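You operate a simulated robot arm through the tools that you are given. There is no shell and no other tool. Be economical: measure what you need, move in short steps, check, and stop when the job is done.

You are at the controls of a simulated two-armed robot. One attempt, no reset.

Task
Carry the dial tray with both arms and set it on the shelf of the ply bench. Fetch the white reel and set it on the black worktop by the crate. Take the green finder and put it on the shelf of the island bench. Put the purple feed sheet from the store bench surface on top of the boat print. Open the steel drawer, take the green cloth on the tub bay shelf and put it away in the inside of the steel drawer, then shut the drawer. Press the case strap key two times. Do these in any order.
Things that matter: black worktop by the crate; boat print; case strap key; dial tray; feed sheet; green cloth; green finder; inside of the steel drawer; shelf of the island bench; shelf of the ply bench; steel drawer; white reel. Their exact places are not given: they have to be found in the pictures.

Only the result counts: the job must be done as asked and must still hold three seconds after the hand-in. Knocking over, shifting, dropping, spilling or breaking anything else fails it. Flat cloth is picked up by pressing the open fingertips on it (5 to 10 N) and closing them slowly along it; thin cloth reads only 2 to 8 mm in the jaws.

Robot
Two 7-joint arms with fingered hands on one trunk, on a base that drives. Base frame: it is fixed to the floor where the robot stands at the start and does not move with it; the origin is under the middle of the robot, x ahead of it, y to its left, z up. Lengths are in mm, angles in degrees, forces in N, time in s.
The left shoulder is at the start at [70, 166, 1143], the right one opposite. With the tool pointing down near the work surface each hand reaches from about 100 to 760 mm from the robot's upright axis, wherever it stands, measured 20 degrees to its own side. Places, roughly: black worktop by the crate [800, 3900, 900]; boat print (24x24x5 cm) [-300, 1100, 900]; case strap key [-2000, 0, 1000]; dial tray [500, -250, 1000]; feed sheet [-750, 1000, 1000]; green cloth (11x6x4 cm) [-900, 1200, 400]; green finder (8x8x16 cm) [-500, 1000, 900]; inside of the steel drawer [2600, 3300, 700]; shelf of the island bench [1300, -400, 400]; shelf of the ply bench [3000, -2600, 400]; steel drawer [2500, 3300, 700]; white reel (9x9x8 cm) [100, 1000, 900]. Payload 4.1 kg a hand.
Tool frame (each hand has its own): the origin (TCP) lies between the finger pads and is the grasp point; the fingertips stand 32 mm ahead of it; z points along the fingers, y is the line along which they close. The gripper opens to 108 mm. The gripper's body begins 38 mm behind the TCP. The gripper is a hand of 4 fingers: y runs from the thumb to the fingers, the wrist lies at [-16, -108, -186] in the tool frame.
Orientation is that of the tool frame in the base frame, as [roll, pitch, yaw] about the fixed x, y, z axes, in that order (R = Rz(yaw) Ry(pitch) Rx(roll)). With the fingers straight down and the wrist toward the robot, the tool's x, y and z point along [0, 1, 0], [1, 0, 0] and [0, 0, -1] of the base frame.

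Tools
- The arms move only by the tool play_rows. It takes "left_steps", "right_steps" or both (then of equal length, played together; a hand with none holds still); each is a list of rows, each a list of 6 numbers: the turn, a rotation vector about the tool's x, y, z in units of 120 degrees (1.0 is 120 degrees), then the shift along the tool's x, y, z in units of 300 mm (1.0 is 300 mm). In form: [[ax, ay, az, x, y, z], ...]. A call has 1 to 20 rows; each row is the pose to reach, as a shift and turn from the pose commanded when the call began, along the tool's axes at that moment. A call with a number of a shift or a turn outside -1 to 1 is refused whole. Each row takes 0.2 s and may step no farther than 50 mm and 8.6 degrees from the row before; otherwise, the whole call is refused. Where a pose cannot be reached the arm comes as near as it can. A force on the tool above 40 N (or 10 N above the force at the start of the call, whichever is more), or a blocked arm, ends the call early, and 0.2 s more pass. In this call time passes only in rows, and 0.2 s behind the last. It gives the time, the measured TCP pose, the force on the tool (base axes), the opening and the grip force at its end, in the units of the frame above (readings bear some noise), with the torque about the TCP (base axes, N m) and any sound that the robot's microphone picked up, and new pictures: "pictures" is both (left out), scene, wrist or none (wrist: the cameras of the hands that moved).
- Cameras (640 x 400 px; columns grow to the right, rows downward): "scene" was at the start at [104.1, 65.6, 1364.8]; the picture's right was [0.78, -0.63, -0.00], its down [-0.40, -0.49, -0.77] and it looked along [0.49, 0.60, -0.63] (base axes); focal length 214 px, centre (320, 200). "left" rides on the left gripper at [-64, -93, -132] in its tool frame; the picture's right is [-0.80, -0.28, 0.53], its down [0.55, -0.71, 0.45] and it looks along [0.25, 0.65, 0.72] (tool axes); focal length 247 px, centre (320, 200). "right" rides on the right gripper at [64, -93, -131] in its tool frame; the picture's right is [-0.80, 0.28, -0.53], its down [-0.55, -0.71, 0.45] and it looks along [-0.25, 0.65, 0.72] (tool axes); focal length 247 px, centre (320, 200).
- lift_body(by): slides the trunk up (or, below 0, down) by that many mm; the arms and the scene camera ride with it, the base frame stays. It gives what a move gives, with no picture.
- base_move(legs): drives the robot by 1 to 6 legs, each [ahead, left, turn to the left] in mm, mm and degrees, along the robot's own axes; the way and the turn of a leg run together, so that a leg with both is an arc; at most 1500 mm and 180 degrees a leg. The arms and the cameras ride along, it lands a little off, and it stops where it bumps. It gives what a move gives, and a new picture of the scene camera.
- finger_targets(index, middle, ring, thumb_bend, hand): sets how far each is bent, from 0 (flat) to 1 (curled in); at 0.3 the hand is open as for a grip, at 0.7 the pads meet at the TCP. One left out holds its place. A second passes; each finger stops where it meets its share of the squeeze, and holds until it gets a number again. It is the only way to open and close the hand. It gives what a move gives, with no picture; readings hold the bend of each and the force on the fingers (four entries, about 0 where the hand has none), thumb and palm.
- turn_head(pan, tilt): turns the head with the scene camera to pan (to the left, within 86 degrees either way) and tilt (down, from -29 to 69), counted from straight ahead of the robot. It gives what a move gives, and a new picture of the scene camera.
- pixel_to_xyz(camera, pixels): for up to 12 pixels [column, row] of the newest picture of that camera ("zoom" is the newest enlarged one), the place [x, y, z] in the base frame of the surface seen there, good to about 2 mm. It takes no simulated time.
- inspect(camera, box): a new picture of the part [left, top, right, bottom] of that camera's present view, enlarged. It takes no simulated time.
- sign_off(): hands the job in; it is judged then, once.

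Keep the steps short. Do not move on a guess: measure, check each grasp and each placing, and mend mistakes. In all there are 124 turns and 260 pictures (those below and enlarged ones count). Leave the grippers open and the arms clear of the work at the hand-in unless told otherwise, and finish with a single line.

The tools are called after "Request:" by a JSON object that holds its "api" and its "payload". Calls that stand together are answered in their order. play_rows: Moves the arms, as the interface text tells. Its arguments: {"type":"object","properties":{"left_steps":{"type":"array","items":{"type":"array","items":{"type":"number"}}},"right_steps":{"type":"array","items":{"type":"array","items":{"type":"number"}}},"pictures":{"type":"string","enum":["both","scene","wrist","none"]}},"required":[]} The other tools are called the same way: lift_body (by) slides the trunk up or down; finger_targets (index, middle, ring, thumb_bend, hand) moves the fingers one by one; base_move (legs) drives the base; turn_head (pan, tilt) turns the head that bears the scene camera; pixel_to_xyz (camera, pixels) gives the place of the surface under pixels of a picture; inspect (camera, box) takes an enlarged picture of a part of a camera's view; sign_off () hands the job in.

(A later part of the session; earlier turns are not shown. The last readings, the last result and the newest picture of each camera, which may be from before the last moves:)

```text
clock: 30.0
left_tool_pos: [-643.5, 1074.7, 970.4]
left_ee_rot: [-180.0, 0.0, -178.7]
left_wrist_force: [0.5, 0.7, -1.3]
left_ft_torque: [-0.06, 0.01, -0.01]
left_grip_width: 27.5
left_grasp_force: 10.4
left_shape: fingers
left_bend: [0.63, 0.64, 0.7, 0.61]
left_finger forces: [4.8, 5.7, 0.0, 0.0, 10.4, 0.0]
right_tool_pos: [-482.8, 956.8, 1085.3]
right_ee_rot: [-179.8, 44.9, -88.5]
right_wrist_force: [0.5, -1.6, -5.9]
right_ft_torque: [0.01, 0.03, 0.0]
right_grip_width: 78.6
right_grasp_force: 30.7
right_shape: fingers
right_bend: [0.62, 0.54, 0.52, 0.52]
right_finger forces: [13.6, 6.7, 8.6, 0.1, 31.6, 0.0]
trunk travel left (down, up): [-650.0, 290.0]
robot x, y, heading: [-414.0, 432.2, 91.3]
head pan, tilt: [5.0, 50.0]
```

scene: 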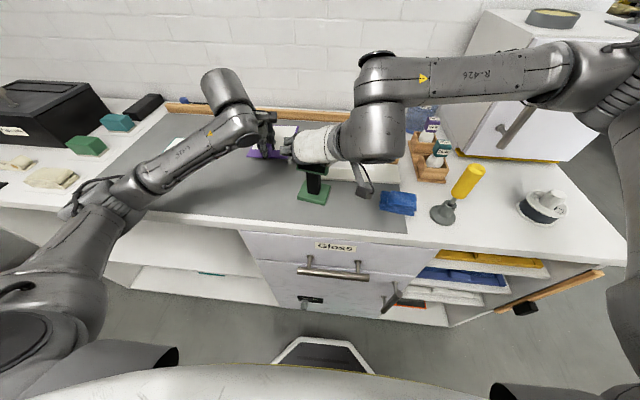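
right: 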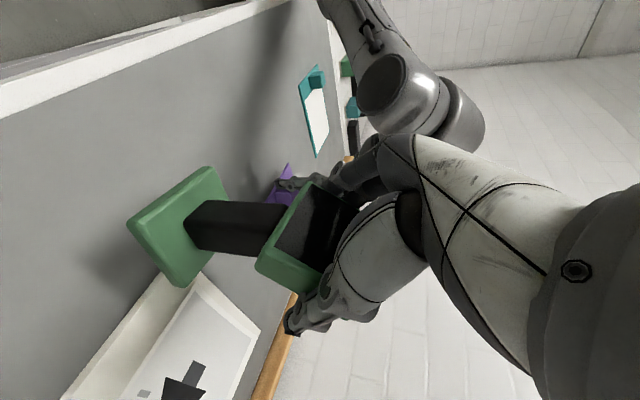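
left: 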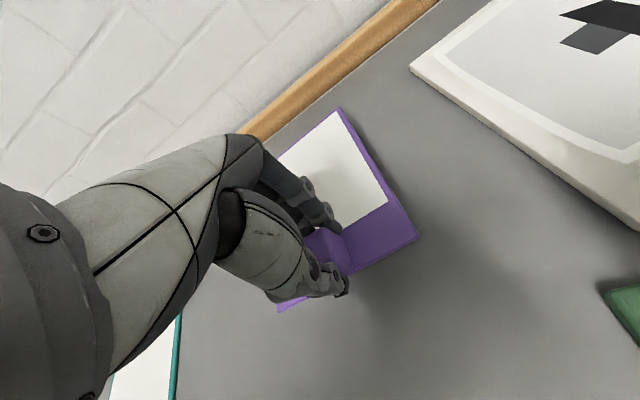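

Finder is held. Moving it right and back out of the way while raising the sheet.

Request:
{"api": "play_rows", "payload": {"right_steps": [[0, 0, 0, 0.028, -0.104, -0.059], [0, 0, 0, 0.056, -0.209, -0.119], [0, 0, 0, 0.084, -0.313, -0.178], [0, 0, 0, 0.112, -0.418, -0.238], [0, 0, 0, 0.14, -0.522, -0.297], [0, 0, 0, 0.168, -0.627, -0.357], [0, 0, 0, 0.196, -0.731, -0.416], [0, 0, 0, 0.224, -0.836, -0.476], [0, 0, 0, 0.252, -0.94, -0.535]], "left_steps": [[0, 0, 0, 0, 0, -0.03], [0, 0, 0, 0, 0, -0.06], [0, 0, 0, 0, 0, -0.09], [0, 0, 0, 0, 0, -0.12], [0, 0, 0, 0, 0, -0.15], [0, 0, 0, 0, 0, -0.18], [0, 0, 0, 0, 0, -0.21], [0, 0, 0, 0, 0, -0.24], [0, 0, 0, 0, 0, -0.25]], "pictures": "both"}}

```text
clock: 32.0
left_tool_pos: [-641.6, 1074.2, 1046.1]
left_ee_rot: [-179.8, 0.1, -178.8]
left_wrist_force: [0.4, -0.1, -0.1]
left_ft_torque: [-0.06, 0.01, 0.01]
left_grip_width: 27.6
left_grasp_force: 10.9
left_shape: fingers
left_bend: [0.63, 0.64, 0.7, 0.61]
left_finger forces: [4.8, 5.7, 0.1, 0.1, 10.4, 0.0]
right_tool_pos: [-287.5, 844.3, 1124.9]
right_ee_rot: [179.9, 45.0, -88.8]
right_wrist_force: [-0.2, 0.3, -6.2]
right_ft_torque: [-0.01, 0.01, 0.04]
right_grip_width: 78.6
right_grasp_force: 30.8
right_shape: fingers
right_bend: [0.63, 0.54, 0.52, 0.52]
right_finger forces: [13.1, 7.0, 8.7, 0.0, 31.4, 0.0]
right hand out of reach, approached as far as the arm can: row 7, 8, 9
trunk travel left (down, up): [-650.0, 290.0]
robot x, y, heading: [-415.2, 432.6, 91.3]
head pan, tilt: [5.0, 50.0]
```

scene: 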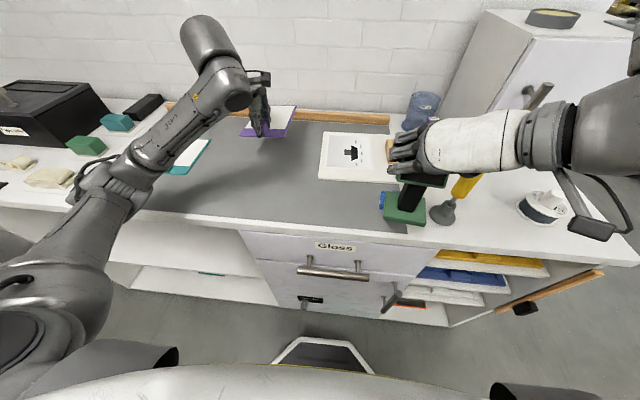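
right: 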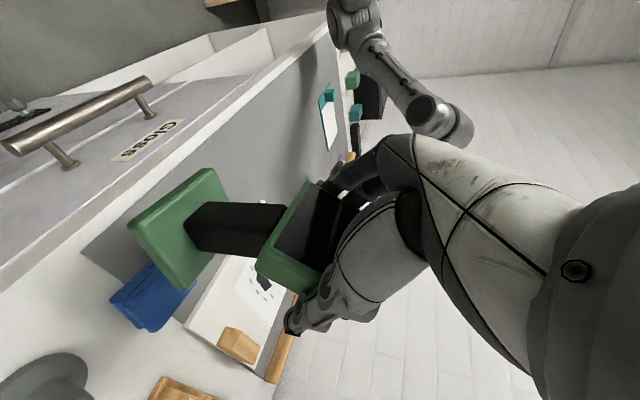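
left: 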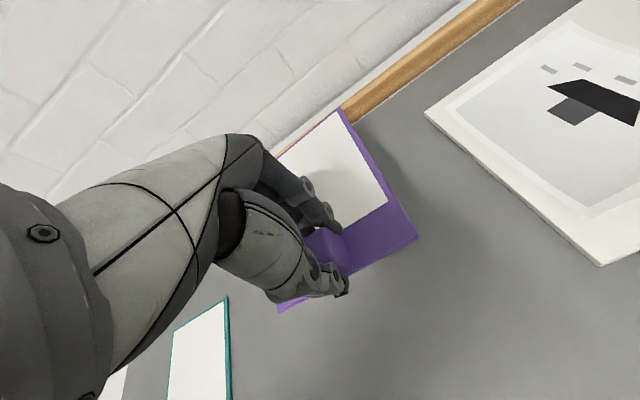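

Request:
{"api": "play_rows", "payload": {"right_steps": [[0, 0, 0, 0.035, 0, -0.07], [0, 0, 0, 0.07, 0, -0.14], [0, 0, 0, 0.105, 0, -0.21], [0, 0, 0, 0.14, 0, -0.283], [0, 0, 0, 0.14, 0, -0.283], [0, 0, 0, 0.14, 0, -0.283], [0, 0, 0, 0.14, 0, -0.283], [0, 0, 0, 0.14, 0, -0.283], [0, 0, 0, 0.14, 0, -0.283], [0, 0, 0, 0.14, 0, -0.283], [0, 0, 0, 0.14, 0, -0.283]], "left_steps": [[0, 0, 0, 0, 0, 0], [0, 0, 0, 0, 0, 0], [0, 0, 0, 0, 0, 0], [0, 0, 0, 0, 0, 0], [0, 0, 0, -0.126, -0.015, 0], [0, 0, 0, -0.252, -0.029, 0], [0, 0, 0, -0.378, -0.044, 0], [0, 0, 0, -0.504, -0.058, 0], [0, 0, 0, -0.63, -0.073, 0], [0, 0, 0, -0.756, -0.087, 0], [0, 0, 0, -0.882, -0.102, 0]], "pictures": "both"}}

```text
clock: 34.4
left_tool_pos: [-374.7, 1049.6, 1046.0]
left_ee_rot: [179.9, -0.1, -178.7]
left_wrist_force: [-0.1, -0.7, -1.2]
left_ft_torque: [-0.03, 0.05, 0.01]
left_grip_width: 27.2
left_grasp_force: 10.4
left_shape: fingers
left_bend: [0.63, 0.64, 0.7, 0.61]
left_finger forces: [4.8, 5.5, 0.0, 0.0, 10.4, 0.1]
right_tool_pos: [-308.5, 826.7, 1148.1]
right_ee_rot: [179.8, 44.9, -88.7]
right_wrist_force: [1.0, 0.2, -6.5]
right_ft_torque: [0.03, 0.01, 0.02]
right_grip_width: 78.1
right_grasp_force: 30.2
right_shape: fingers
right_bend: [0.64, 0.54, 0.53, 0.52]
right_finger forces: [12.8, 7.4, 9.3, 0.1, 31.6, 0.0]
right hand out of reach, approached as far as the arm can: row 1, 2, 3, 4, 5, 6, 7, 8, 9, 10, 11
trunk travel left (down, up): [-650.0, 290.0]
robot x, y, heading: [-413.1, 433.8, 91.4]
head pan, tilt: [5.0, 50.0]
```

scene: 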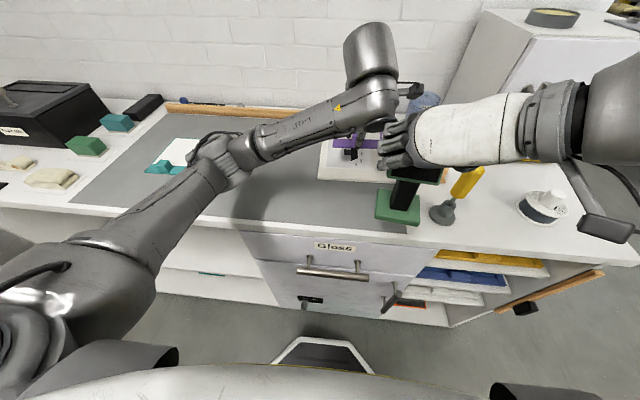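
right: 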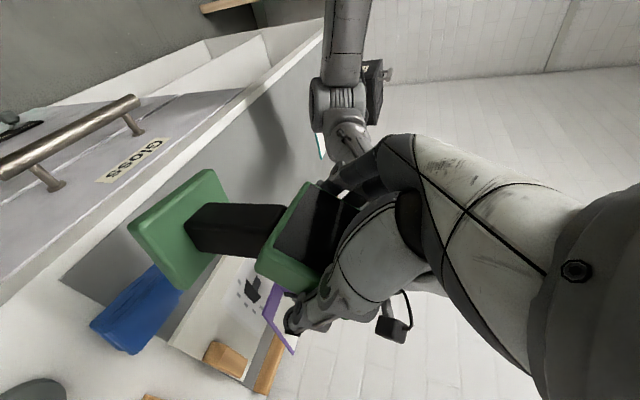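
left: 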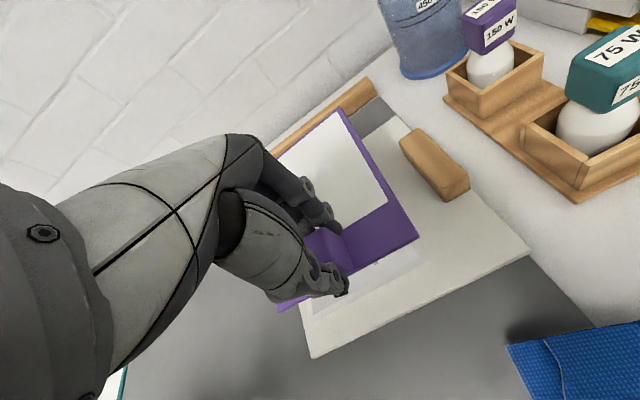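

Sheet is over the print, clear of the wooden clip. Lowering it.

Request:
{"api": "play_rows", "payload": {"left_steps": [[0, 0, 0, 0, 0, 0.1], [0, 0, 0, 0, 0, 0.2], [0, 0, 0, 0, 0, 0.25], [0, 0, 0, 0, 0, 0.28], [0, 0, 0, 0, 0, 0.292]], "pictures": "wrist"}}

```text
clock: 35.6
left_tool_pos: [-383.0, 1057.5, 973.8]
left_ee_rot: [178.6, -0.5, -178.5]
left_wrist_force: [-0.6, -0.4, 0.3]
left_ft_torque: [-0.08, -0.02, -0.03]
left_grip_width: 27.5
left_grasp_force: 10.8
left_shape: fingers
left_bend: [0.63, 0.64, 0.7, 0.61]
left_finger forces: [4.8, 5.5, 0.0, 0.1, 10.4, 0.0]
right_tool_pos: [-313.2, 829.6, 1152.5]
right_ee_rot: [-179.9, 44.9, -88.6]
right_wrist_force: [-0.4, 0.2, -6.4]
right_ft_torque: [0.04, 0.03, 0.01]
right_grip_width: 78.3
right_grasp_force: 30.1
right_shape: fingers
right_bend: [0.64, 0.54, 0.53, 0.52]
right_finger forces: [12.9, 7.4, 9.2, 0.0, 31.5, 0.0]
trunk travel left (down, up): [-650.0, 290.0]
robot x, y, heading: [-415.2, 433.8, 91.2]
head pan, tilt: [5.0, 50.0]
```

left: 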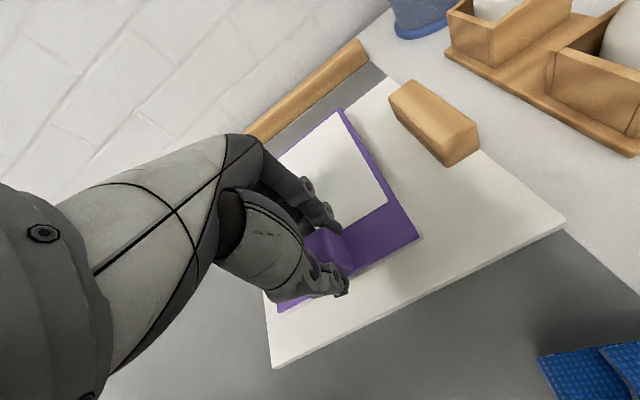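

Left hand stopped at z 974, slightly displaced — perhaps the arms touch. Looking at the scene.

Request:
{"api": "turn_head", "payload": {"pan": -5, "tilt": 45}}

Request:
{"api": "inspect", "payload": {"camera": "scene", "box": [250, 50, 470, 230]}}

```text
clock: 36.3
left_tool_pos: [-383.6, 1058.8, 972.7]
left_ee_rot: [178.4, -0.5, -178.4]
left_wrist_force: [-0.3, -0.2, -0.7]
left_ft_torque: [-0.06, -0.03, 0.0]
left_grip_width: 27.6
left_grasp_force: 10.4
left_shape: fingers
left_bend: [0.63, 0.64, 0.7, 0.61]
left_finger forces: [4.7, 5.6, 0.1, 0.1, 10.2, 0.0]
right_tool_pos: [-312.0, 827.9, 1150.5]
right_ee_rot: [-179.9, 44.8, -88.5]
right_wrist_force: [0.4, -0.2, -7.1]
right_ft_torque: [0.02, 0.0, 0.0]
right_grip_width: 78.2
right_grasp_force: 30.6
right_shape: fingers
right_bend: [0.64, 0.54, 0.53, 0.52]
right_finger forces: [12.9, 7.4, 9.2, 0.0, 31.5, 0.1]
trunk travel left (down, up): [-650.0, 290.0]
robot x, y, heading: [-415.2, 429.4, 91.5]
head pan, tilt: [-5.0, 45.0]
```

scene: 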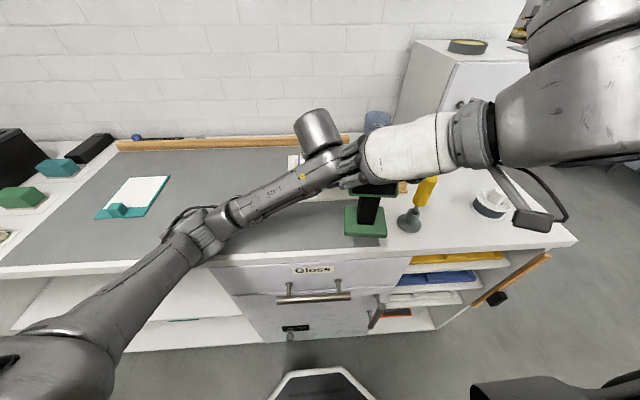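

```text
2.22 times, centred on (360, 140) of scene
```

zoom: 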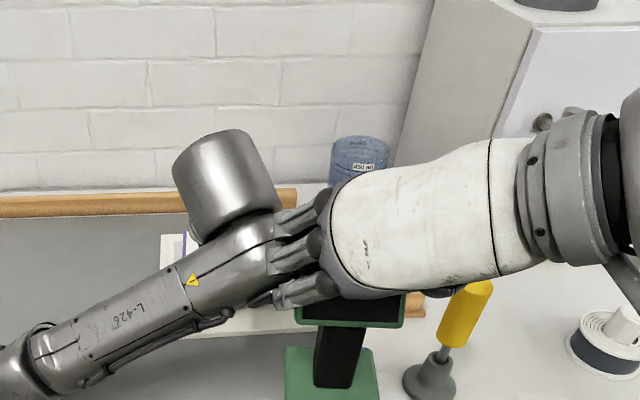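

The right fingers touch the left forearm. Moving the right hand right and up to clear it.

Request:
{"api": "play_rows", "payload": {"right_steps": [[0, 0, 0, -0.05, -0.1, -0.05], [0, 0, 0, -0.1, -0.2, -0.1], [0, 0, 0, -0.19, -0.267, -0.14], [0, 0, 0, -0.28, -0.33, -0.14]], "pictures": "scene"}}

```text
clock: 37.3
left_tool_pos: [-381.3, 1055.8, 973.8]
left_ee_rot: [178.4, -0.4, -178.5]
left_wrist_force: [0.0, -0.8, -0.9]
left_ft_torque: [-0.03, -0.02, 0.02]
left_grip_width: 27.4
left_grasp_force: 10.0
left_shape: fingers
left_bend: [0.63, 0.64, 0.7, 0.61]
left_finger forces: [4.8, 5.5, 0.0, 0.0, 10.3, 0.1]
right_tool_pos: [-308.2, 833.0, 1149.1]
right_ee_rot: [-179.8, 45.1, -88.7]
right_wrist_force: [0.3, -0.4, -6.5]
right_ft_torque: [0.02, 0.0, -0.02]
right_grip_width: 78.0
right_grasp_force: 30.0
right_shape: fingers
right_bend: [0.65, 0.54, 0.53, 0.52]
right_finger forces: [13.1, 7.3, 9.2, 0.1, 31.5, 0.1]
right hand out of reach, approached as far as the arm can: row 1, 2, 3, 4
trunk travel left (down, up): [-650.0, 290.0]
robot x, y, heading: [-416.8, 436.3, 91.4]
head pan, tilt: [-5.0, 45.0]
```

scene: 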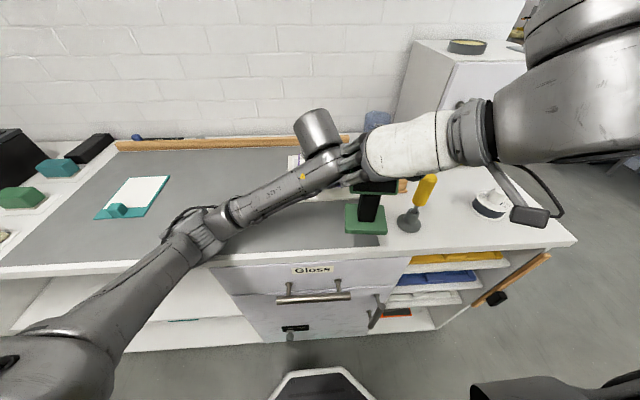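

The commanded pose had drifted out of reach; I'll command a reachable pose near (−270, 880, 1200).

Request:
{"api": "play_rows", "payload": {"right_steps": [[0, 0, 0, -0.034, 0.094, 0.084], [0, 0, 0, -0.068, 0.188, 0.168], [0, 0, 0, -0.101, 0.281, 0.252], [0, 0, 0, -0.135, 0.375, 0.336], [0, 0, 0, -0.169, 0.469, 0.42], [0, 0, 0, -0.203, 0.563, 0.504]], "pictures": "scene"}}

```text
clock: 37.7
left_tool_pos: [-382.9, 1060.1, 972.8]
left_ee_rot: [178.0, -1.1, -177.8]
left_wrist_force: [-0.1, -0.3, -1.3]
left_ft_torque: [-0.09, -0.02, -0.04]
left_grip_width: 27.4
left_grasp_force: 10.5
left_shape: fingers
left_bend: [0.63, 0.64, 0.7, 0.61]
left_finger forces: [4.8, 5.6, 0.1, 0.0, 10.4, 0.1]
right_tool_pos: [-320.3, 841.6, 1140.8]
right_ee_rot: [179.7, 45.1, -88.6]
right_wrist_force: [21.3, -18.3, 22.2]
right_ft_torque: [1.09, 0.79, -0.2]
right_grip_width: 78.1
right_grasp_force: 41.8
right_shape: fingers
right_bend: [0.66, 0.57, 0.55, 0.53]
right_finger forces: [6.1, 33.7, 0.0, 0.0, 43.8, 0.0]
trunk travel left (down, up): [-650.0, 290.0]
robot x, y, heading: [-416.0, 431.3, 91.4]
head pan, tilt: [-5.0, 45.0]
stopped in row 1 (right hand): the force on the tool passed its limit at 65 N (the readings are from after the stop); the commanded pose is now the measured one
```

scene: 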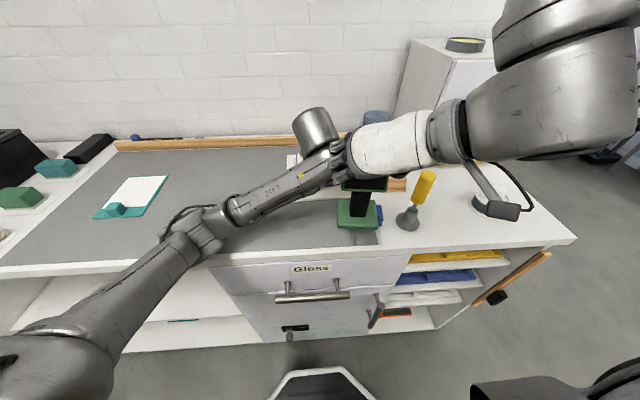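

Commanded pose is now reset to measured. Backing the right hand off to the right and up in small steps.

Request:
{"api": "play_rows", "payload": {"right_steps": [[0, 0, 0, -0.03, -0.07, -0.03], [0, 0, 0, -0.08, -0.12, -0.08], [0, 0, 0, -0.16, -0.14, -0.16], [0, 0, 0, -0.24, -0.16, -0.24]], "pictures": "scene"}}

```text
clock: 38.7
left_tool_pos: [-382.1, 1058.3, 971.3]
left_ee_rot: [178.3, -0.6, -178.0]
left_wrist_force: [0.3, -1.1, -0.4]
left_ft_torque: [-0.07, 0.01, 0.03]
left_grip_width: 27.5
left_grasp_force: 10.8
left_shape: fingers
left_bend: [0.63, 0.64, 0.7, 0.61]
left_finger forces: [4.7, 5.6, 0.1, 0.0, 10.4, 0.0]
right_tool_pos: [-321.8, 844.4, 1157.8]
right_ee_rot: [-179.9, 45.1, -88.4]
right_wrist_force: [0.3, 0.3, -6.8]
right_ft_torque: [0.02, 0.03, -0.04]
right_grip_width: 77.7
right_grasp_force: 29.7
right_shape: fingers
right_bend: [0.65, 0.55, 0.54, 0.54]
right_finger forces: [12.3, 8.1, 8.8, 0.0, 30.8, 0.1]
right hand out of reach, approached as far as the arm can: row 1, 2, 3, 4
trunk travel left (down, up): [-650.0, 290.0]
robot x, y, heading: [-414.4, 435.8, 91.3]
head pan, tilt: [-5.0, 45.0]
```

scene: 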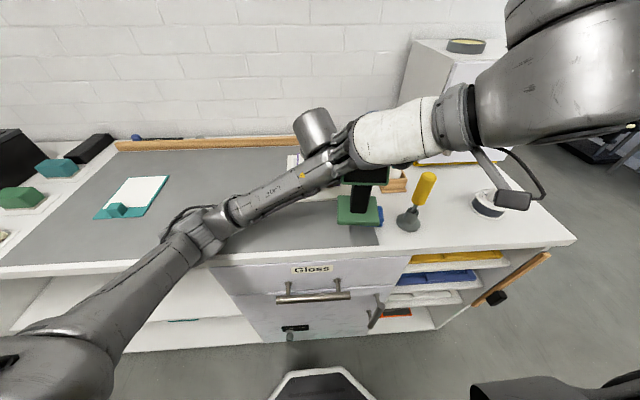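

I'll lift the left hand clear to the left, then yaw the right hand 45° toward straight-ahead so its wrist has room.

Request:
{"api": "play_rows", "payload": {"left_steps": [[0, 0, 0, 0.08, 0, -0.12], [0, 0, 0, 0.2, 0, -0.24], [0, 0, 0, 0.25, 0, -0.36], [0, 0, 0, 0.25, 0, -0.36], [0, 0, 0, 0.25, 0, -0.36], [0, 0, 0, 0.25, 0, -0.36], [0, 0, 0, 0.25, 0, -0.36], [0, 0, 0, 0.25, 0, -0.36], [0, 0, 0, 0.25, 0, -0.36]], "right_steps": [[0, 0, 0, 0, 0, 0], [0, 0, 0, 0, 0, 0], [0, 0, 0, 0, 0, 0], [0.044, 0, 0.044, 0, 0, 0], [0.088, 0, 0.088, 0, 0, 0], [0.132, 0, 0.132, 0, 0, 0], [0.176, 0, 0.176, 0, 0, 0], [0.22, 0, 0.22, 0, 0, 0], [0.265, 0, 0.265, 0, 0, 0]], "pictures": "scene"}}

```text
refused: row 2 steps farther than a row can; nothing moved
```

Request:
{"api": "play_rows", "payload": {"left_steps": [[0, 0, 0, 0.08, 0, -0.12], [0, 0, 0, 0.16, 0, -0.24], [0, 0, 0, 0.24, 0, -0.36], [0, 0, 0, 0.24, 0, -0.36], [0, 0, 0, 0.24, 0, -0.36], [0, 0, 0, 0.24, 0, -0.36], [0, 0, 0, 0.24, 0, -0.36], [0, 0, 0, 0.24, 0, -0.36], [0, 0, 0, 0.24, 0, -0.36]], "right_steps": [[0, 0, 0, 0, 0, 0], [0, 0, 0, 0, 0, 0], [0, 0, 0, 0, 0, 0], [0.044, 0, 0.044, 0, 0, 0], [0.088, 0, 0.088, 0, 0, 0], [0.132, 0, 0.132, 0, 0, 0], [0.176, 0, 0.176, 0, 0, 0], [0.22, 0, 0.22, 0, 0, 0], [0.265, 0, 0.265, 0, 0, 0]], "pictures": "scene"}}

```text
clock: 40.7
left_tool_pos: [-456.0, 1054.4, 1076.1]
left_ee_rot: [178.6, -0.6, -178.1]
left_wrist_force: [-0.1, -0.7, -0.8]
left_ft_torque: [-0.03, -0.02, -0.01]
left_grip_width: 27.2
left_grasp_force: 10.3
left_shape: fingers
left_bend: [0.63, 0.64, 0.7, 0.61]
left_finger forces: [4.9, 5.6, 0.1, 0.0, 10.3, 0.1]
right_tool_pos: [-321.2, 846.0, 1153.8]
right_ee_rot: [-179.9, 44.9, -133.3]
right_wrist_force: [0.2, -0.2, -6.6]
right_ft_torque: [0.04, -0.02, -0.03]
right_grip_width: 77.7
right_grasp_force: 30.0
right_shape: fingers
right_bend: [0.65, 0.55, 0.54, 0.54]
right_finger forces: [12.3, 8.1, 8.8, 0.0, 30.1, 0.0]
trunk travel left (down, up): [-650.0, 290.0]
robot x, y, heading: [-417.7, 434.2, 91.3]
head pan, tilt: [-5.0, 45.0]
```

scene: 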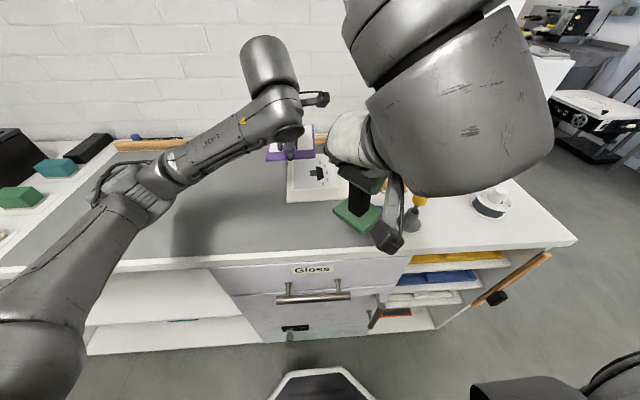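

Now shift the right hand right and back, slightly up.

Request:
{"api": "play_rows", "payload": {"right_steps": [[0, 0, 0, -0.054, -0.12, 0.007], [0, 0, 0, -0.108, -0.24, 0.014], [0, 0, 0, -0.162, -0.36, 0.02], [0, 0, 0, -0.215, -0.478, 0.027]], "pictures": "scene"}}

```text
clock: 41.7
left_tool_pos: [-451.7, 1052.4, 1077.8]
left_ee_rot: [178.4, -0.8, -178.0]
left_wrist_force: [-0.1, 0.3, -0.9]
left_ft_torque: [-0.03, 0.05, 0.0]
left_grip_width: 27.3
left_grasp_force: 10.5
left_shape: fingers
left_bend: [0.63, 0.64, 0.7, 0.61]
left_finger forces: [5.0, 5.5, 0.0, 0.0, 10.4, 0.0]
right_tool_pos: [-177.9, 803.9, 1217.8]
right_ee_rot: [180.0, 44.8, -133.3]
right_wrist_force: [1.6, -0.5, -6.5]
right_ft_torque: [0.03, 0.04, 0.05]
right_grip_width: 77.8
right_grasp_force: 30.4
right_shape: fingers
right_bend: [0.65, 0.55, 0.54, 0.54]
right_finger forces: [12.5, 7.9, 9.5, 0.1, 30.8, 0.0]
right hand out of reach, approached as far as the arm can: row 2, 3, 4
trunk travel left (down, up): [-650.0, 290.0]
robot x, y, heading: [-417.2, 434.8, 91.2]
head pan, tilt: [-5.0, 45.0]
```

scene: 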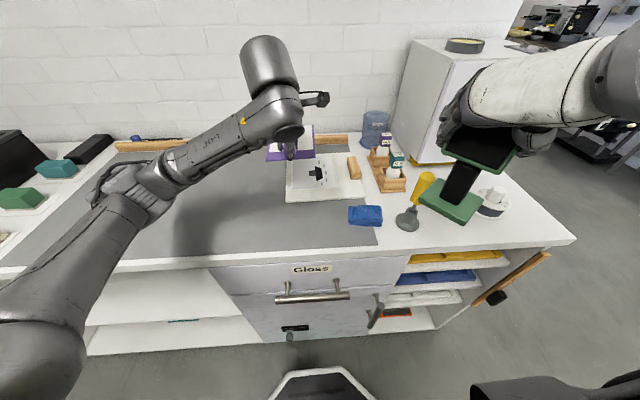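

Clear now. Bring the sheet back over the print, level it, and lower to just above contact.

Request:
{"api": "play_rows", "payload": {"left_steps": [[0.0067, -0.0034, 0, -0.13, -0.01, 0], [0.0133, -0.0067, 0, -0.257, -0.019, 0], [0.0133, -0.0067, 0, -0.257, -0.019, 0.12], [0.0133, -0.0067, 0, -0.257, -0.019, 0.24], [0.0133, -0.0067, 0, -0.257, -0.019, 0.33], [0.0133, -0.0067, 0, -0.257, -0.019, 0.38]], "pictures": "both"}}

```text
clock: 43.1
left_tool_pos: [-376.6, 1055.3, 961.3]
left_ee_rot: [-179.8, 0.2, -178.1]
left_wrist_force: [0.3, 0.0, -0.3]
left_ft_torque: [-0.07, 0.01, 0.03]
left_grip_width: 27.1
left_grasp_force: 9.7
left_shape: fingers
left_bend: [0.63, 0.64, 0.7, 0.61]
left_finger forces: [4.9, 5.4, 0.0, 0.1, 10.3, 0.1]
right_tool_pos: [-180.1, 807.0, 1217.4]
right_ee_rot: [-179.7, 44.8, -133.0]
right_wrist_force: [0.1, 0.2, -6.8]
right_ft_torque: [0.01, 0.01, -0.01]
right_grip_width: 77.2
right_grasp_force: 30.5
right_shape: fingers
right_bend: [0.65, 0.55, 0.54, 0.54]
right_finger forces: [12.8, 7.9, 9.6, 0.0, 30.6, 0.0]
trunk travel left (down, up): [-650.0, 290.0]
robot x, y, heading: [-414.5, 432.6, 91.4]
head pan, tilt: [-5.0, 45.0]
```

scene: 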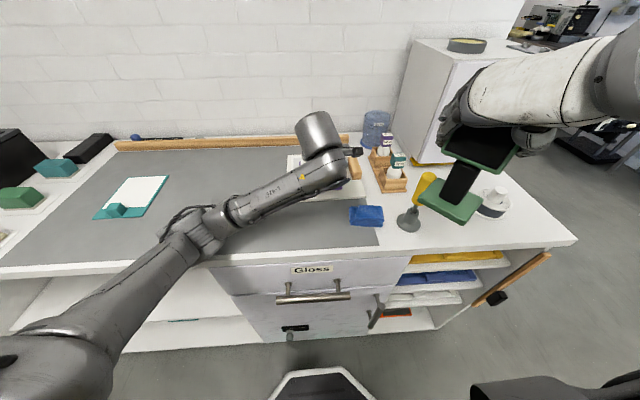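
left: 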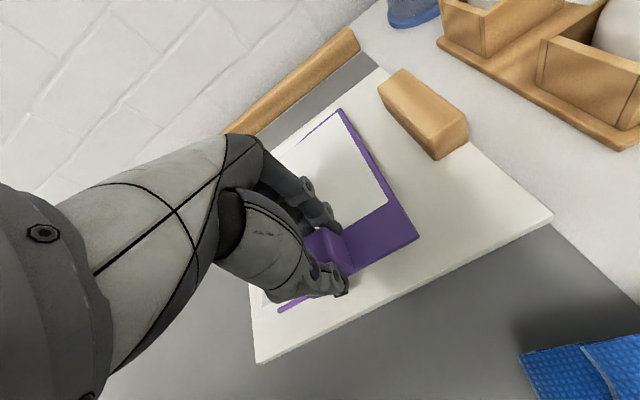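

Request:
{"api": "play_rows", "payload": {"left_steps": [[0, 0, 0, 0, 0, 0.01], [0, 0, 0, 0, 0, 0.02], [0, 0, 0, 0, 0, 0.027]], "pictures": "none"}}

```text
clock: 44.1
left_tool_pos: [-389.3, 1065.0, 976.1]
left_ee_rot: [177.5, -0.7, -177.2]
left_wrist_force: [0.2, 0.9, -1.3]
left_ft_torque: [-0.05, 0.04, -0.02]
left_grip_width: 27.3
left_grasp_force: 10.6
left_shape: fingers
left_bend: [0.63, 0.64, 0.7, 0.61]
left_finger forces: [4.8, 5.4, 0.0, 0.1, 10.3, 0.0]
right_tool_pos: [-182.6, 806.3, 1216.4]
right_ee_rot: [-179.9, 44.9, -133.1]
right_wrist_force: [-0.1, 0.4, -7.8]
right_ft_torque: [0.02, 0.02, 0.02]
right_grip_width: 77.4
right_grasp_force: 30.3
right_shape: fingers
right_bend: [0.65, 0.55, 0.54, 0.54]
right_finger forces: [12.7, 8.0, 9.3, 0.0, 30.6, 0.0]
trunk travel left (down, up): [-650.0, 290.0]
robot x, y, heading: [-415.8, 435.5, 91.5]
head pan, tilt: [-5.0, 45.0]
stopped in row 3 (left hand): the arm was blocked; the commanded pose is now the measured one
```

Blocked again: the left elbow appears to rest at the bench edge. I'll raise the trunk 150 mm so the elbow sits higher, then lower the hand again.

Request:
{"api": "lift_body", "payload": {"by": 150}}

```text
clock: 45.8
left_tool_pos: [-385.5, 1064.9, 1121.1]
left_ee_rot: [178.1, -0.4, -177.6]
left_wrist_force: [-0.2, -0.3, -1.6]
left_ft_torque: [-0.03, 0.02, -0.03]
left_grip_width: 27.5
left_grasp_force: 10.3
left_shape: fingers
left_bend: [0.63, 0.64, 0.7, 0.61]
left_finger forces: [4.9, 5.4, 0.0, 0.0, 10.4, 0.0]
right_tool_pos: [-180.4, 810.9, 1367.8]
right_ee_rot: [-179.8, 44.8, -133.1]
right_wrist_force: [-0.2, -1.2, -6.3]
right_ft_torque: [-0.02, 0.01, -0.03]
right_grip_width: 77.6
right_grasp_force: 30.1
right_shape: fingers
right_bend: [0.65, 0.55, 0.54, 0.54]
right_finger forces: [12.8, 7.9, 9.5, 0.0, 30.7, 0.1]
trunk travel left (down, up): [-800.0, 140.0]
robot x, y, heading: [-415.8, 433.8, 91.2]
head pan, tilt: [-5.0, 45.0]
```

Request:
{"api": "play_rows", "payload": {"left_steps": [[0.0158, -0.0033, 0.009, -0.033, -0.051, 0.1], [0.0158, -0.0033, 0.009, -0.033, -0.051, 0.22], [0.0158, -0.0033, 0.009, -0.033, -0.051, 0.34], [0.0158, -0.0033, 0.009, -0.033, -0.051, 0.45], [0.0158, -0.0033, 0.009, -0.033, -0.051, 0.52], [0.0158, -0.0033, 0.009, -0.033, -0.051, 0.54], [0.0158, -0.0033, 0.009, -0.033, -0.051, 0.55]], "pictures": "both"}}

```text
clock: 47.4
left_tool_pos: [-376.2, 1055.1, 954.5]
left_ee_rot: [180.0, -0.1, -178.7]
left_wrist_force: [-0.1, -0.9, -0.1]
left_ft_torque: [0.03, 0.01, 0.04]
left_grip_width: 27.4
left_grasp_force: 10.7
left_shape: fingers
left_bend: [0.63, 0.64, 0.7, 0.61]
left_finger forces: [4.5, 6.9, 0.0, 0.0, 10.5, 0.0]
right_tool_pos: [-182.6, 808.0, 1366.9]
right_ee_rot: [-179.7, 44.8, -133.0]
right_wrist_force: [-0.3, 0.0, -7.4]
right_ft_torque: [0.03, -0.02, 0.0]
right_grip_width: 77.7
right_grasp_force: 30.0
right_shape: fingers
right_bend: [0.65, 0.55, 0.54, 0.54]
right_finger forces: [12.8, 7.8, 9.6, 0.0, 30.6, 0.0]
trunk travel left (down, up): [-800.0, 140.0]
robot x, y, heading: [-415.8, 438.0, 91.6]
head pan, tilt: [-5.0, 45.0]
```

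scene: 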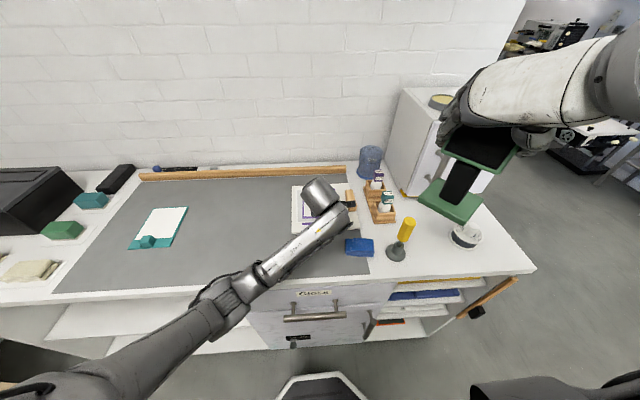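
left: 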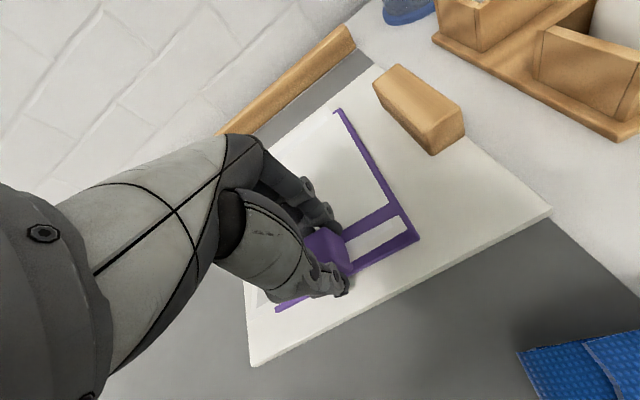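

The sheet has met the print (visually coplanar). Releasing slowly and lifting.

Request:
{"api": "finger_targets", "payload": {"hand": "left", "index": 0.45, "middle": 0.45, "ring": 0.45, "thumb_bend": 0.45}}

Request:
{"api": "play_rows", "payload": {"left_steps": [[0, 0, 0, 0, 0, -0.06], [0, 0, 0, 0, 0, -0.2], [0, 0, 0, 0, 0, -0.35], [0, 0, 0, 0.05, 0, -0.5]], "pictures": "wrist"}}

```text
clock: 48.4
left_tool_pos: [-376.0, 1055.2, 955.3]
left_ee_rot: [180.0, 0.0, -178.5]
left_wrist_force: [0.0, 0.2, 0.0]
left_ft_torque: [-0.01, 0.01, -0.02]
left_grip_width: 68.6
left_grasp_force: 0.0
left_shape: fingers
left_bend: [0.45, 0.45, 0.45, 0.45]
left_finger forces: [0.0, 0.0, 0.0, 0.0, 0.0, 0.0]
right_tool_pos: [-181.4, 809.1, 1368.0]
right_ee_rot: [-179.5, 44.8, -132.9]
right_wrist_force: [-0.3, 0.0, -7.4]
right_ft_torque: [0.01, 0.02, -0.01]
right_grip_width: 77.3
right_grasp_force: 29.9
right_shape: fingers
right_bend: [0.65, 0.55, 0.54, 0.54]
right_finger forces: [12.8, 7.9, 9.7, 0.0, 30.6, 0.0]
trunk travel left (down, up): [-800.0, 140.0]
robot x, y, heading: [-415.4, 430.9, 91.4]
head pan, tilt: [-5.0, 45.0]
```

```text
clock: 49.4
left_tool_pos: [-394.8, 1053.0, 1105.6]
left_ee_rot: [-179.9, 0.0, -178.6]
left_wrist_force: [0.1, -0.3, -0.3]
left_ft_torque: [-0.04, -0.02, 0.01]
left_grip_width: 68.8
left_grasp_force: 0.1
left_shape: fingers
left_bend: [0.45, 0.45, 0.45, 0.45]
left_finger forces: [0.0, 0.1, 0.0, 0.0, 0.0, 0.0]
right_tool_pos: [-181.9, 808.9, 1367.8]
right_ee_rot: [-179.8, 44.8, -133.0]
right_wrist_force: [-0.7, 0.6, -6.3]
right_ft_torque: [0.04, 0.03, -0.03]
right_grip_width: 77.6
right_grasp_force: 30.8
right_shape: fingers
right_bend: [0.65, 0.55, 0.54, 0.54]
right_finger forces: [12.8, 7.9, 9.6, 0.0, 30.6, 0.0]
trunk travel left (down, up): [-800.0, 140.0]
robot x, y, heading: [-414.7, 435.3, 91.8]
head pan, tilt: [-5.0, 45.0]
```

left: 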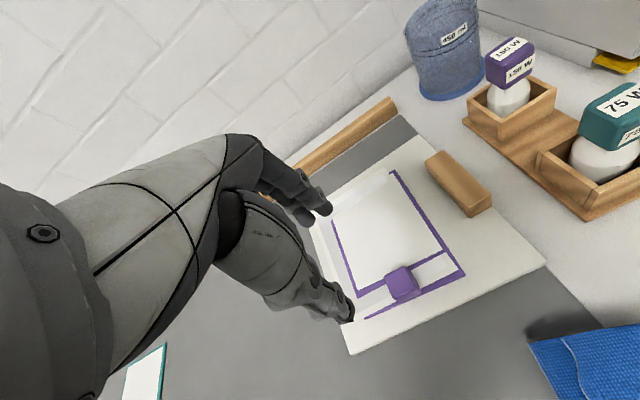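

Sheet is on the print. Next: carry the finder to the island shelf. I'll back off, turn and drive to the island's open side, facing it.

Request:
{"api": "base_move", "payload": {"legs": [[-450, 0, 0], [0, 0, -91.4], [1000, 700, 0], [700, 200, 0], [0, 0, -90]]}}

Request:
{"api": "turn_head", "payload": {"pan": 0, "tilt": 40}}

```text
clock: 69.0
left_tool_pos: [1235.8, 253.8, 1106.0]
left_ee_rot: [-179.9, 0.0, -1.1]
left_wrist_force: [0.6, 0.5, 0.1]
left_ft_torque: [-0.03, 0.0, 0.06]
left_grip_width: 68.5
left_grasp_force: 0.0
left_shape: fingers
left_bend: [0.45, 0.45, 0.45, 0.45]
left_finger forces: [0.1, 0.0, 0.1, 0.0, 0.0, 0.1]
right_tool_pos: [1034.5, 507.3, 1366.7]
right_ee_rot: [-179.8, 44.8, 44.5]
right_wrist_force: [-0.4, -0.5, -7.7]
right_ft_torque: [0.0, -0.02, 0.0]
right_grip_width: 77.0
right_grasp_force: 29.4
right_shape: fingers
right_bend: [0.65, 0.55, 0.54, 0.54]
right_finger forces: [12.0, 7.5, 9.0, 0.1, 28.8, 0.0]
trunk travel left (down, up): [-800.0, 140.0]
robot x, y, heading: [1285.1, 872.4, -91.1]
head pan, tilt: [-5.0, 45.0]
```

scene: 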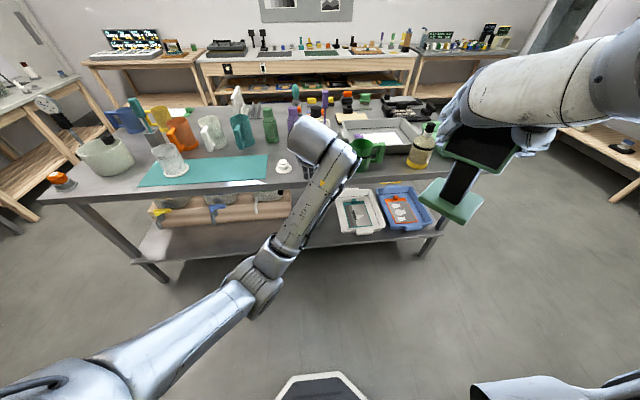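

```text
clock: 69.7
left_tool_pos: [1235.5, 254.1, 1106.1]
left_ee_rot: [-179.9, -0.1, -1.1]
left_wrist_force: [-1.1, 0.2, 0.2]
left_ft_torque: [-0.01, 0.02, 0.02]
left_grip_width: 68.9
left_grasp_force: 0.1
left_shape: fingers
left_bend: [0.45, 0.45, 0.45, 0.45]
left_finger forces: [0.1, 0.0, 0.0, 0.0, 0.0, 0.0]
right_tool_pos: [1034.4, 506.3, 1366.3]
right_ee_rot: [-179.8, 44.8, 44.5]
right_wrist_force: [0.2, 0.6, -7.5]
right_ft_torque: [-0.03, 0.0, 0.0]
right_grip_width: 77.4
right_grasp_force: 28.2
right_shape: fingers
right_bend: [0.65, 0.55, 0.54, 0.54]
right_finger forces: [12.1, 7.6, 9.0, 0.0, 28.7, 0.1]
trunk travel left (down, up): [-800.0, 140.0]
robot x, y, heading: [1285.4, 871.0, -91.1]
head pan, tilt: [0.0, 40.0]
```

scene: 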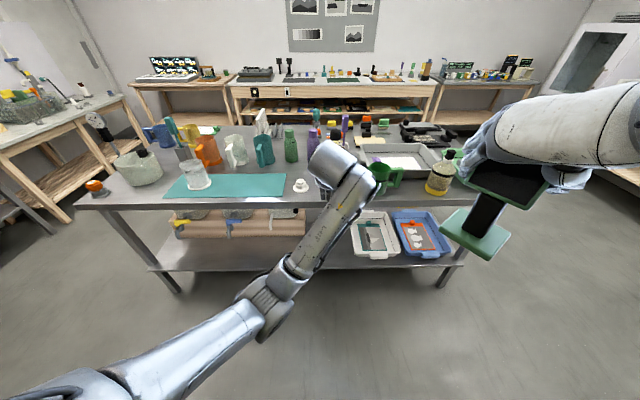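

Request:
{"api": "pixel_to_xyz", "payload": {"camera": "scene", "pixels": [[325, 265], [250, 250], [330, 245], [220, 262], [352, 225], [357, 256], [300, 232], [180, 232], [285, 208], [455, 262], [435, 265], [90, 205]]}}

Request:
{"api": "inspect", "payload": {"camera": "scene", "box": [140, 170, 480, 300]}}

```text
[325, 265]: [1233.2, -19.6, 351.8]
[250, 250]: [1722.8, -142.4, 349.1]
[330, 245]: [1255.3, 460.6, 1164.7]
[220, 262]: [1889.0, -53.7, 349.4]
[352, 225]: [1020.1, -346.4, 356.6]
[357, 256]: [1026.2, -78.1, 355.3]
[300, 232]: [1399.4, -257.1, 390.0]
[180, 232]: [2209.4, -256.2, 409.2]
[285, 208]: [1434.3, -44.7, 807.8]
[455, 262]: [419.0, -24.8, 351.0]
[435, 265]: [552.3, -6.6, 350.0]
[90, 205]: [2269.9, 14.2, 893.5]
```

```text
1.88 times, centred on (310, 235) of scene
```

zoom: 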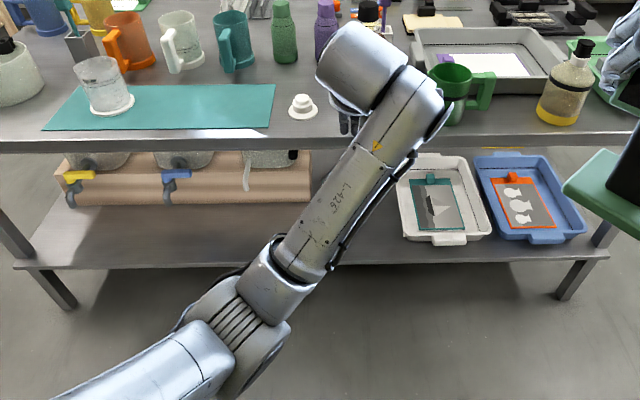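

Shelf is at z≈350, front edge y≈0, with a free spot around (1220, −130). I'll pull the left hand back, lower the trunk, and drive up to the shelf.

Request:
{"api": "play_rows", "payload": {"left_steps": [[0, 0, 0, 0.109, -0.107, 0], [0, 0, 0, 0.218, -0.215, 0], [0, 0, 0, 0.327, -0.323, 0], [0, 0, 0, 0.436, -0.43, 0], [0, 0, 0, 0.544, -0.538, 0], [0, 0, 0, 0.653, -0.645, 0], [0, 0, 0, 0.762, -0.753, 0], [0, 0, 0, 0.871, -0.86, 0], [0, 0, 0, 0.98, -0.967, 0]], "pictures": "none"}}

Request:
{"api": "lift_body", "payload": {"by": -620}}

Request:
{"api": "base_move", "payload": {"legs": [[370, 85, 1]]}}

```text
clock: 70.4
left_tool_pos: [1386.4, 295.3, 1101.7]
left_ee_rot: [176.4, -8.3, 4.6]
left_wrist_force: [1.2, -0.8, -0.6]
left_ft_torque: [0.0, 0.04, 0.01]
left_grip_width: 68.7
left_grasp_force: 0.0
left_shape: fingers
left_bend: [0.45, 0.45, 0.45, 0.45]
left_finger forces: [0.0, 0.0, 0.0, 0.0, 0.1, 0.1]
left hand out of reach, approached as far as the arm can: row 3
right_tool_pos: [1038.1, 507.2, 1367.2]
right_ee_rot: [-179.5, 44.9, 44.7]
right_wrist_force: [1.2, 0.3, -6.3]
right_ft_torque: [-0.01, -0.05, -0.03]
right_grip_width: 77.1
right_grasp_force: 28.0
right_shape: fingers
right_bend: [0.65, 0.55, 0.54, 0.54]
right_finger forces: [12.2, 7.5, 9.0, 0.1, 28.9, 0.1]
trunk travel left (down, up): [-800.0, 140.0]
robot x, y, heading: [1289.0, 867.2, -91.1]
head pan, tilt: [0.0, 40.0]
stopped in row 3 (left hand): the arm was blocked; the commanded pose is now the measured one
```

```text
refused: -620 is not a number from -400 to 400
```

```text
clock: 72.8
left_tool_pos: [1475.3, -75.9, 1102.8]
left_ee_rot: [176.3, -8.4, 5.6]
left_wrist_force: [0.5, 0.0, -0.5]
left_ft_torque: [0.0, -0.01, 0.03]
left_grip_width: 68.9
left_grasp_force: 0.1
left_shape: fingers
left_bend: [0.45, 0.45, 0.45, 0.45]
left_finger forces: [0.0, 0.0, 0.1, 0.0, 0.0, 0.0]
right_tool_pos: [1122.5, 131.0, 1367.1]
right_ee_rot: [-180.0, 44.8, 45.4]
right_wrist_force: [0.5, 1.2, -7.1]
right_ft_torque: [-0.01, -0.02, 0.01]
right_grip_width: 77.4
right_grasp_force: 28.8
right_shape: fingers
right_bend: [0.65, 0.55, 0.54, 0.54]
right_finger forces: [12.1, 7.5, 9.1, 0.1, 28.9, 0.0]
trunk travel left (down, up): [-800.0, 140.0]
robot x, y, heading: [1366.1, 499.2, -90.1]
head pan, tilt: [0.0, 40.0]
```

scene: 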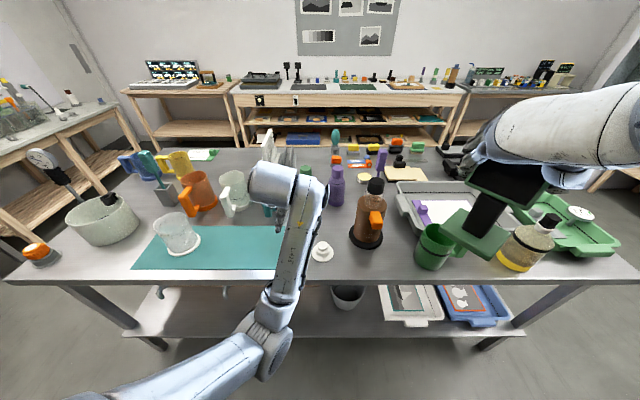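

The left arm was blocked midway and the trunk call was refused (limit 400). I'll back off first, then retract the left hand along its original (leftward) path.

Request:
{"api": "base_move", "payload": {"legs": [[-370, 0, 0]]}}

Request:
{"api": "play_rows", "payload": {"left_steps": [[0.004, -0.009, 0.006, 0.12, -0.038, 0], [0.008, -0.018, 0.012, 0.24, -0.076, 0], [0.012, -0.027, 0.018, 0.361, -0.114, 0], [0.015, -0.035, 0.024, 0.481, -0.152, 0], [0.019, -0.044, 0.03, 0.602, -0.19, 0], [0.022, -0.053, 0.036, 0.722, -0.228, 0], [0.026, -0.062, 0.041, 0.843, -0.267, 0], [0.03, -0.07, 0.047, 0.963, -0.305, 0]], "pictures": "scene"}}

```text
clock: 75.2
left_tool_pos: [1473.9, 292.2, 1104.0]
left_ee_rot: [176.3, -8.5, 5.2]
left_wrist_force: [0.7, -0.8, -0.6]
left_ft_torque: [-0.03, 0.0, -0.02]
left_grip_width: 68.9
left_grasp_force: 0.0
left_shape: fingers
left_bend: [0.45, 0.45, 0.45, 0.45]
left_finger forces: [0.0, 0.0, 0.1, 0.1, 0.0, 0.0]
right_tool_pos: [1122.1, 500.7, 1365.3]
right_ee_rot: [-179.6, 44.7, 45.4]
right_wrist_force: [0.7, -0.8, -7.3]
right_ft_torque: [-0.01, -0.04, 0.02]
right_grip_width: 77.4
right_grasp_force: 28.8
right_shape: fingers
right_bend: [0.65, 0.55, 0.54, 0.54]
right_finger forces: [12.1, 7.5, 9.1, 0.0, 28.8, 0.0]
trunk travel left (down, up): [-800.0, 140.0]
robot x, y, heading: [1368.0, 871.3, -90.5]
head pan, tilt: [0.0, 40.0]
```

scene: 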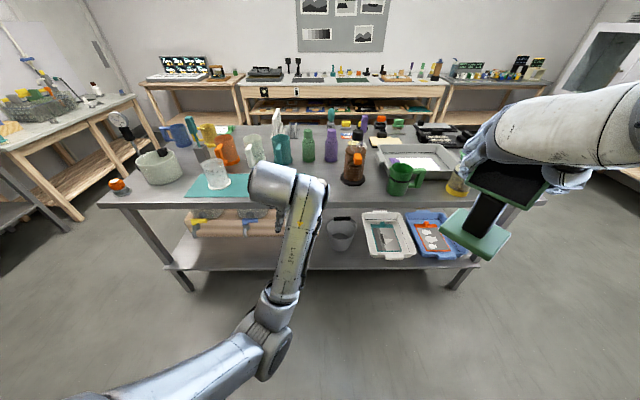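

```text
clock: 76.0
left_tool_pos: [1631.7, 327.1, 1128.7]
left_ee_rot: [175.4, -12.8, 8.4]
left_wrist_force: [0.2, -0.1, -0.5]
left_ft_torque: [-0.01, 0.0, 0.01]
left_grip_width: 69.1
left_grasp_force: 0.1
left_shape: fingers
left_bend: [0.45, 0.45, 0.45, 0.45]
left_finger forces: [0.0, 0.0, 0.0, 0.0, 0.0, 0.0]
left hand out of reach, approached as far as the arm can: row 3
right_tool_pos: [1122.7, 501.7, 1366.9]
right_ee_rot: [-179.5, 44.7, 45.4]
right_wrist_force: [-0.7, -0.1, -6.8]
right_ft_torque: [0.02, 0.05, -0.01]
right_grip_width: 77.2
right_grasp_force: 28.7
right_shape: fingers
right_bend: [0.65, 0.55, 0.54, 0.54]
right_finger forces: [12.1, 7.5, 8.9, 0.0, 28.9, 0.1]
trunk travel left (down, up): [-800.0, 140.0]
robot x, y, heading: [1365.3, 860.9, -90.4]
head pan, tilt: [0.0, 40.0]
stopped in row 3 (left hand): the arm was blocked; the commanded pose is now the measured one
```

scene: 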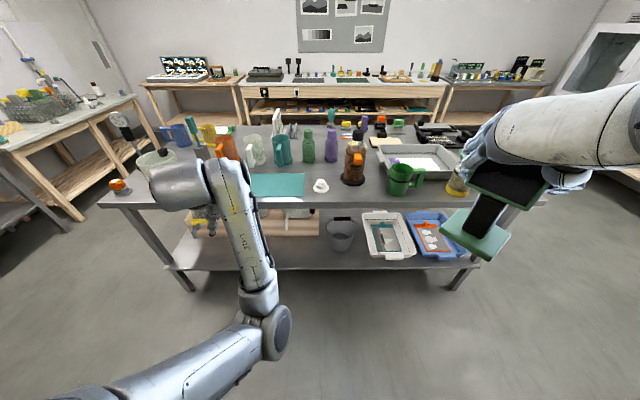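

The left hand is too low relative to its shoulder, so its elbow jams; I'll raise it to shoulder height and then move it out left and back. I also notice a grey bucket on the shelf at (342,230).

Request:
{"api": "play_rows", "payload": {"left_steps": [[0.01, -0.027, 0.018, 0.0315, 0.011, -0.1375], [0.019, -0.053, 0.035, 0.063, 0.022, -0.275], [0.029, -0.08, 0.053, 0.0945, 0.033, -0.4125], [0.038, -0.107, 0.07, 0.126, 0.044, -0.55], [0.038, -0.107, 0.07, 0.256, 0.001, -0.524], [0.038, -0.107, 0.07, 0.387, -0.042, -0.498], [0.038, -0.107, 0.07, 0.517, -0.085, -0.471], [0.038, -0.107, 0.07, 0.648, -0.128, -0.445], [0.038, -0.107, 0.07, 0.778, -0.171, -0.419]], "pictures": "scene"}}

Request:
{"api": "pixel_to_xyz", "payload": {"camera": "scene", "pixels": [[342, 250], [330, 225], [355, 225], [342, 262], [365, 258], [378, 255], [300, 262], [250, 262], [310, 240], [402, 256], [320, 212], [465, 262]]}}

```text
clock: 78.0
left_tool_pos: [1822.8, 417.1, 1297.5]
left_ee_rot: [-179.1, 0.1, -0.5]
left_wrist_force: [0.6, -0.4, -0.4]
left_ft_torque: [-0.02, 0.05, 0.01]
left_grip_width: 68.8
left_grasp_force: 0.0
left_shape: fingers
left_bend: [0.45, 0.45, 0.45, 0.45]
left_finger forces: [0.1, 0.1, 0.1, 0.0, 0.1, 0.0]
left hand out of reach, approached as far as the arm can: row 2, 3
right_tool_pos: [1125.7, 502.5, 1366.6]
right_ee_rot: [-179.6, 44.8, 45.3]
right_wrist_force: [0.6, -0.3, -6.4]
right_ft_torque: [0.01, -0.02, -0.04]
right_grip_width: 77.1
right_grasp_force: 28.8
right_shape: fingers
right_bend: [0.65, 0.55, 0.54, 0.54]
right_finger forces: [12.2, 7.5, 9.2, 0.0, 28.9, 0.0]
trunk travel left (down, up): [-800.0, 140.0]
robot x, y, heading: [1369.3, 866.1, -90.6]
head pan, tilt: [0.0, 40.0]
```

scene: 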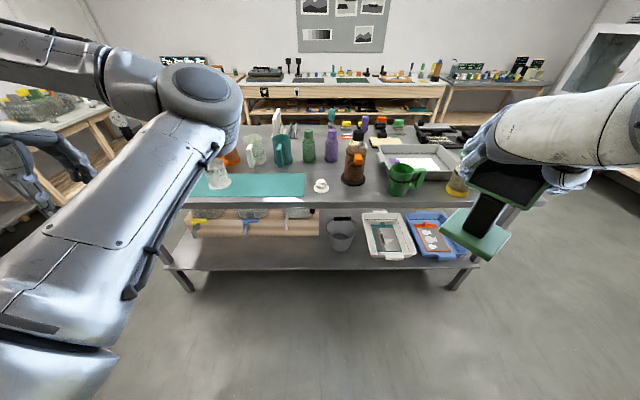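

```text
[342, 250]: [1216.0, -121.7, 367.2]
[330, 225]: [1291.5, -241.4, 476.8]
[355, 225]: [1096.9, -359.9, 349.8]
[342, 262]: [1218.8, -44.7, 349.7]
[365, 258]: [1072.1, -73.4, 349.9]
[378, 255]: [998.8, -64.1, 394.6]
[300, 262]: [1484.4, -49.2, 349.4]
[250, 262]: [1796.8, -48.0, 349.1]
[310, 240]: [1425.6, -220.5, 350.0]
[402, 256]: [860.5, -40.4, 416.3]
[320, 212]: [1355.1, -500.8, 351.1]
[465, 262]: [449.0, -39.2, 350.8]
```

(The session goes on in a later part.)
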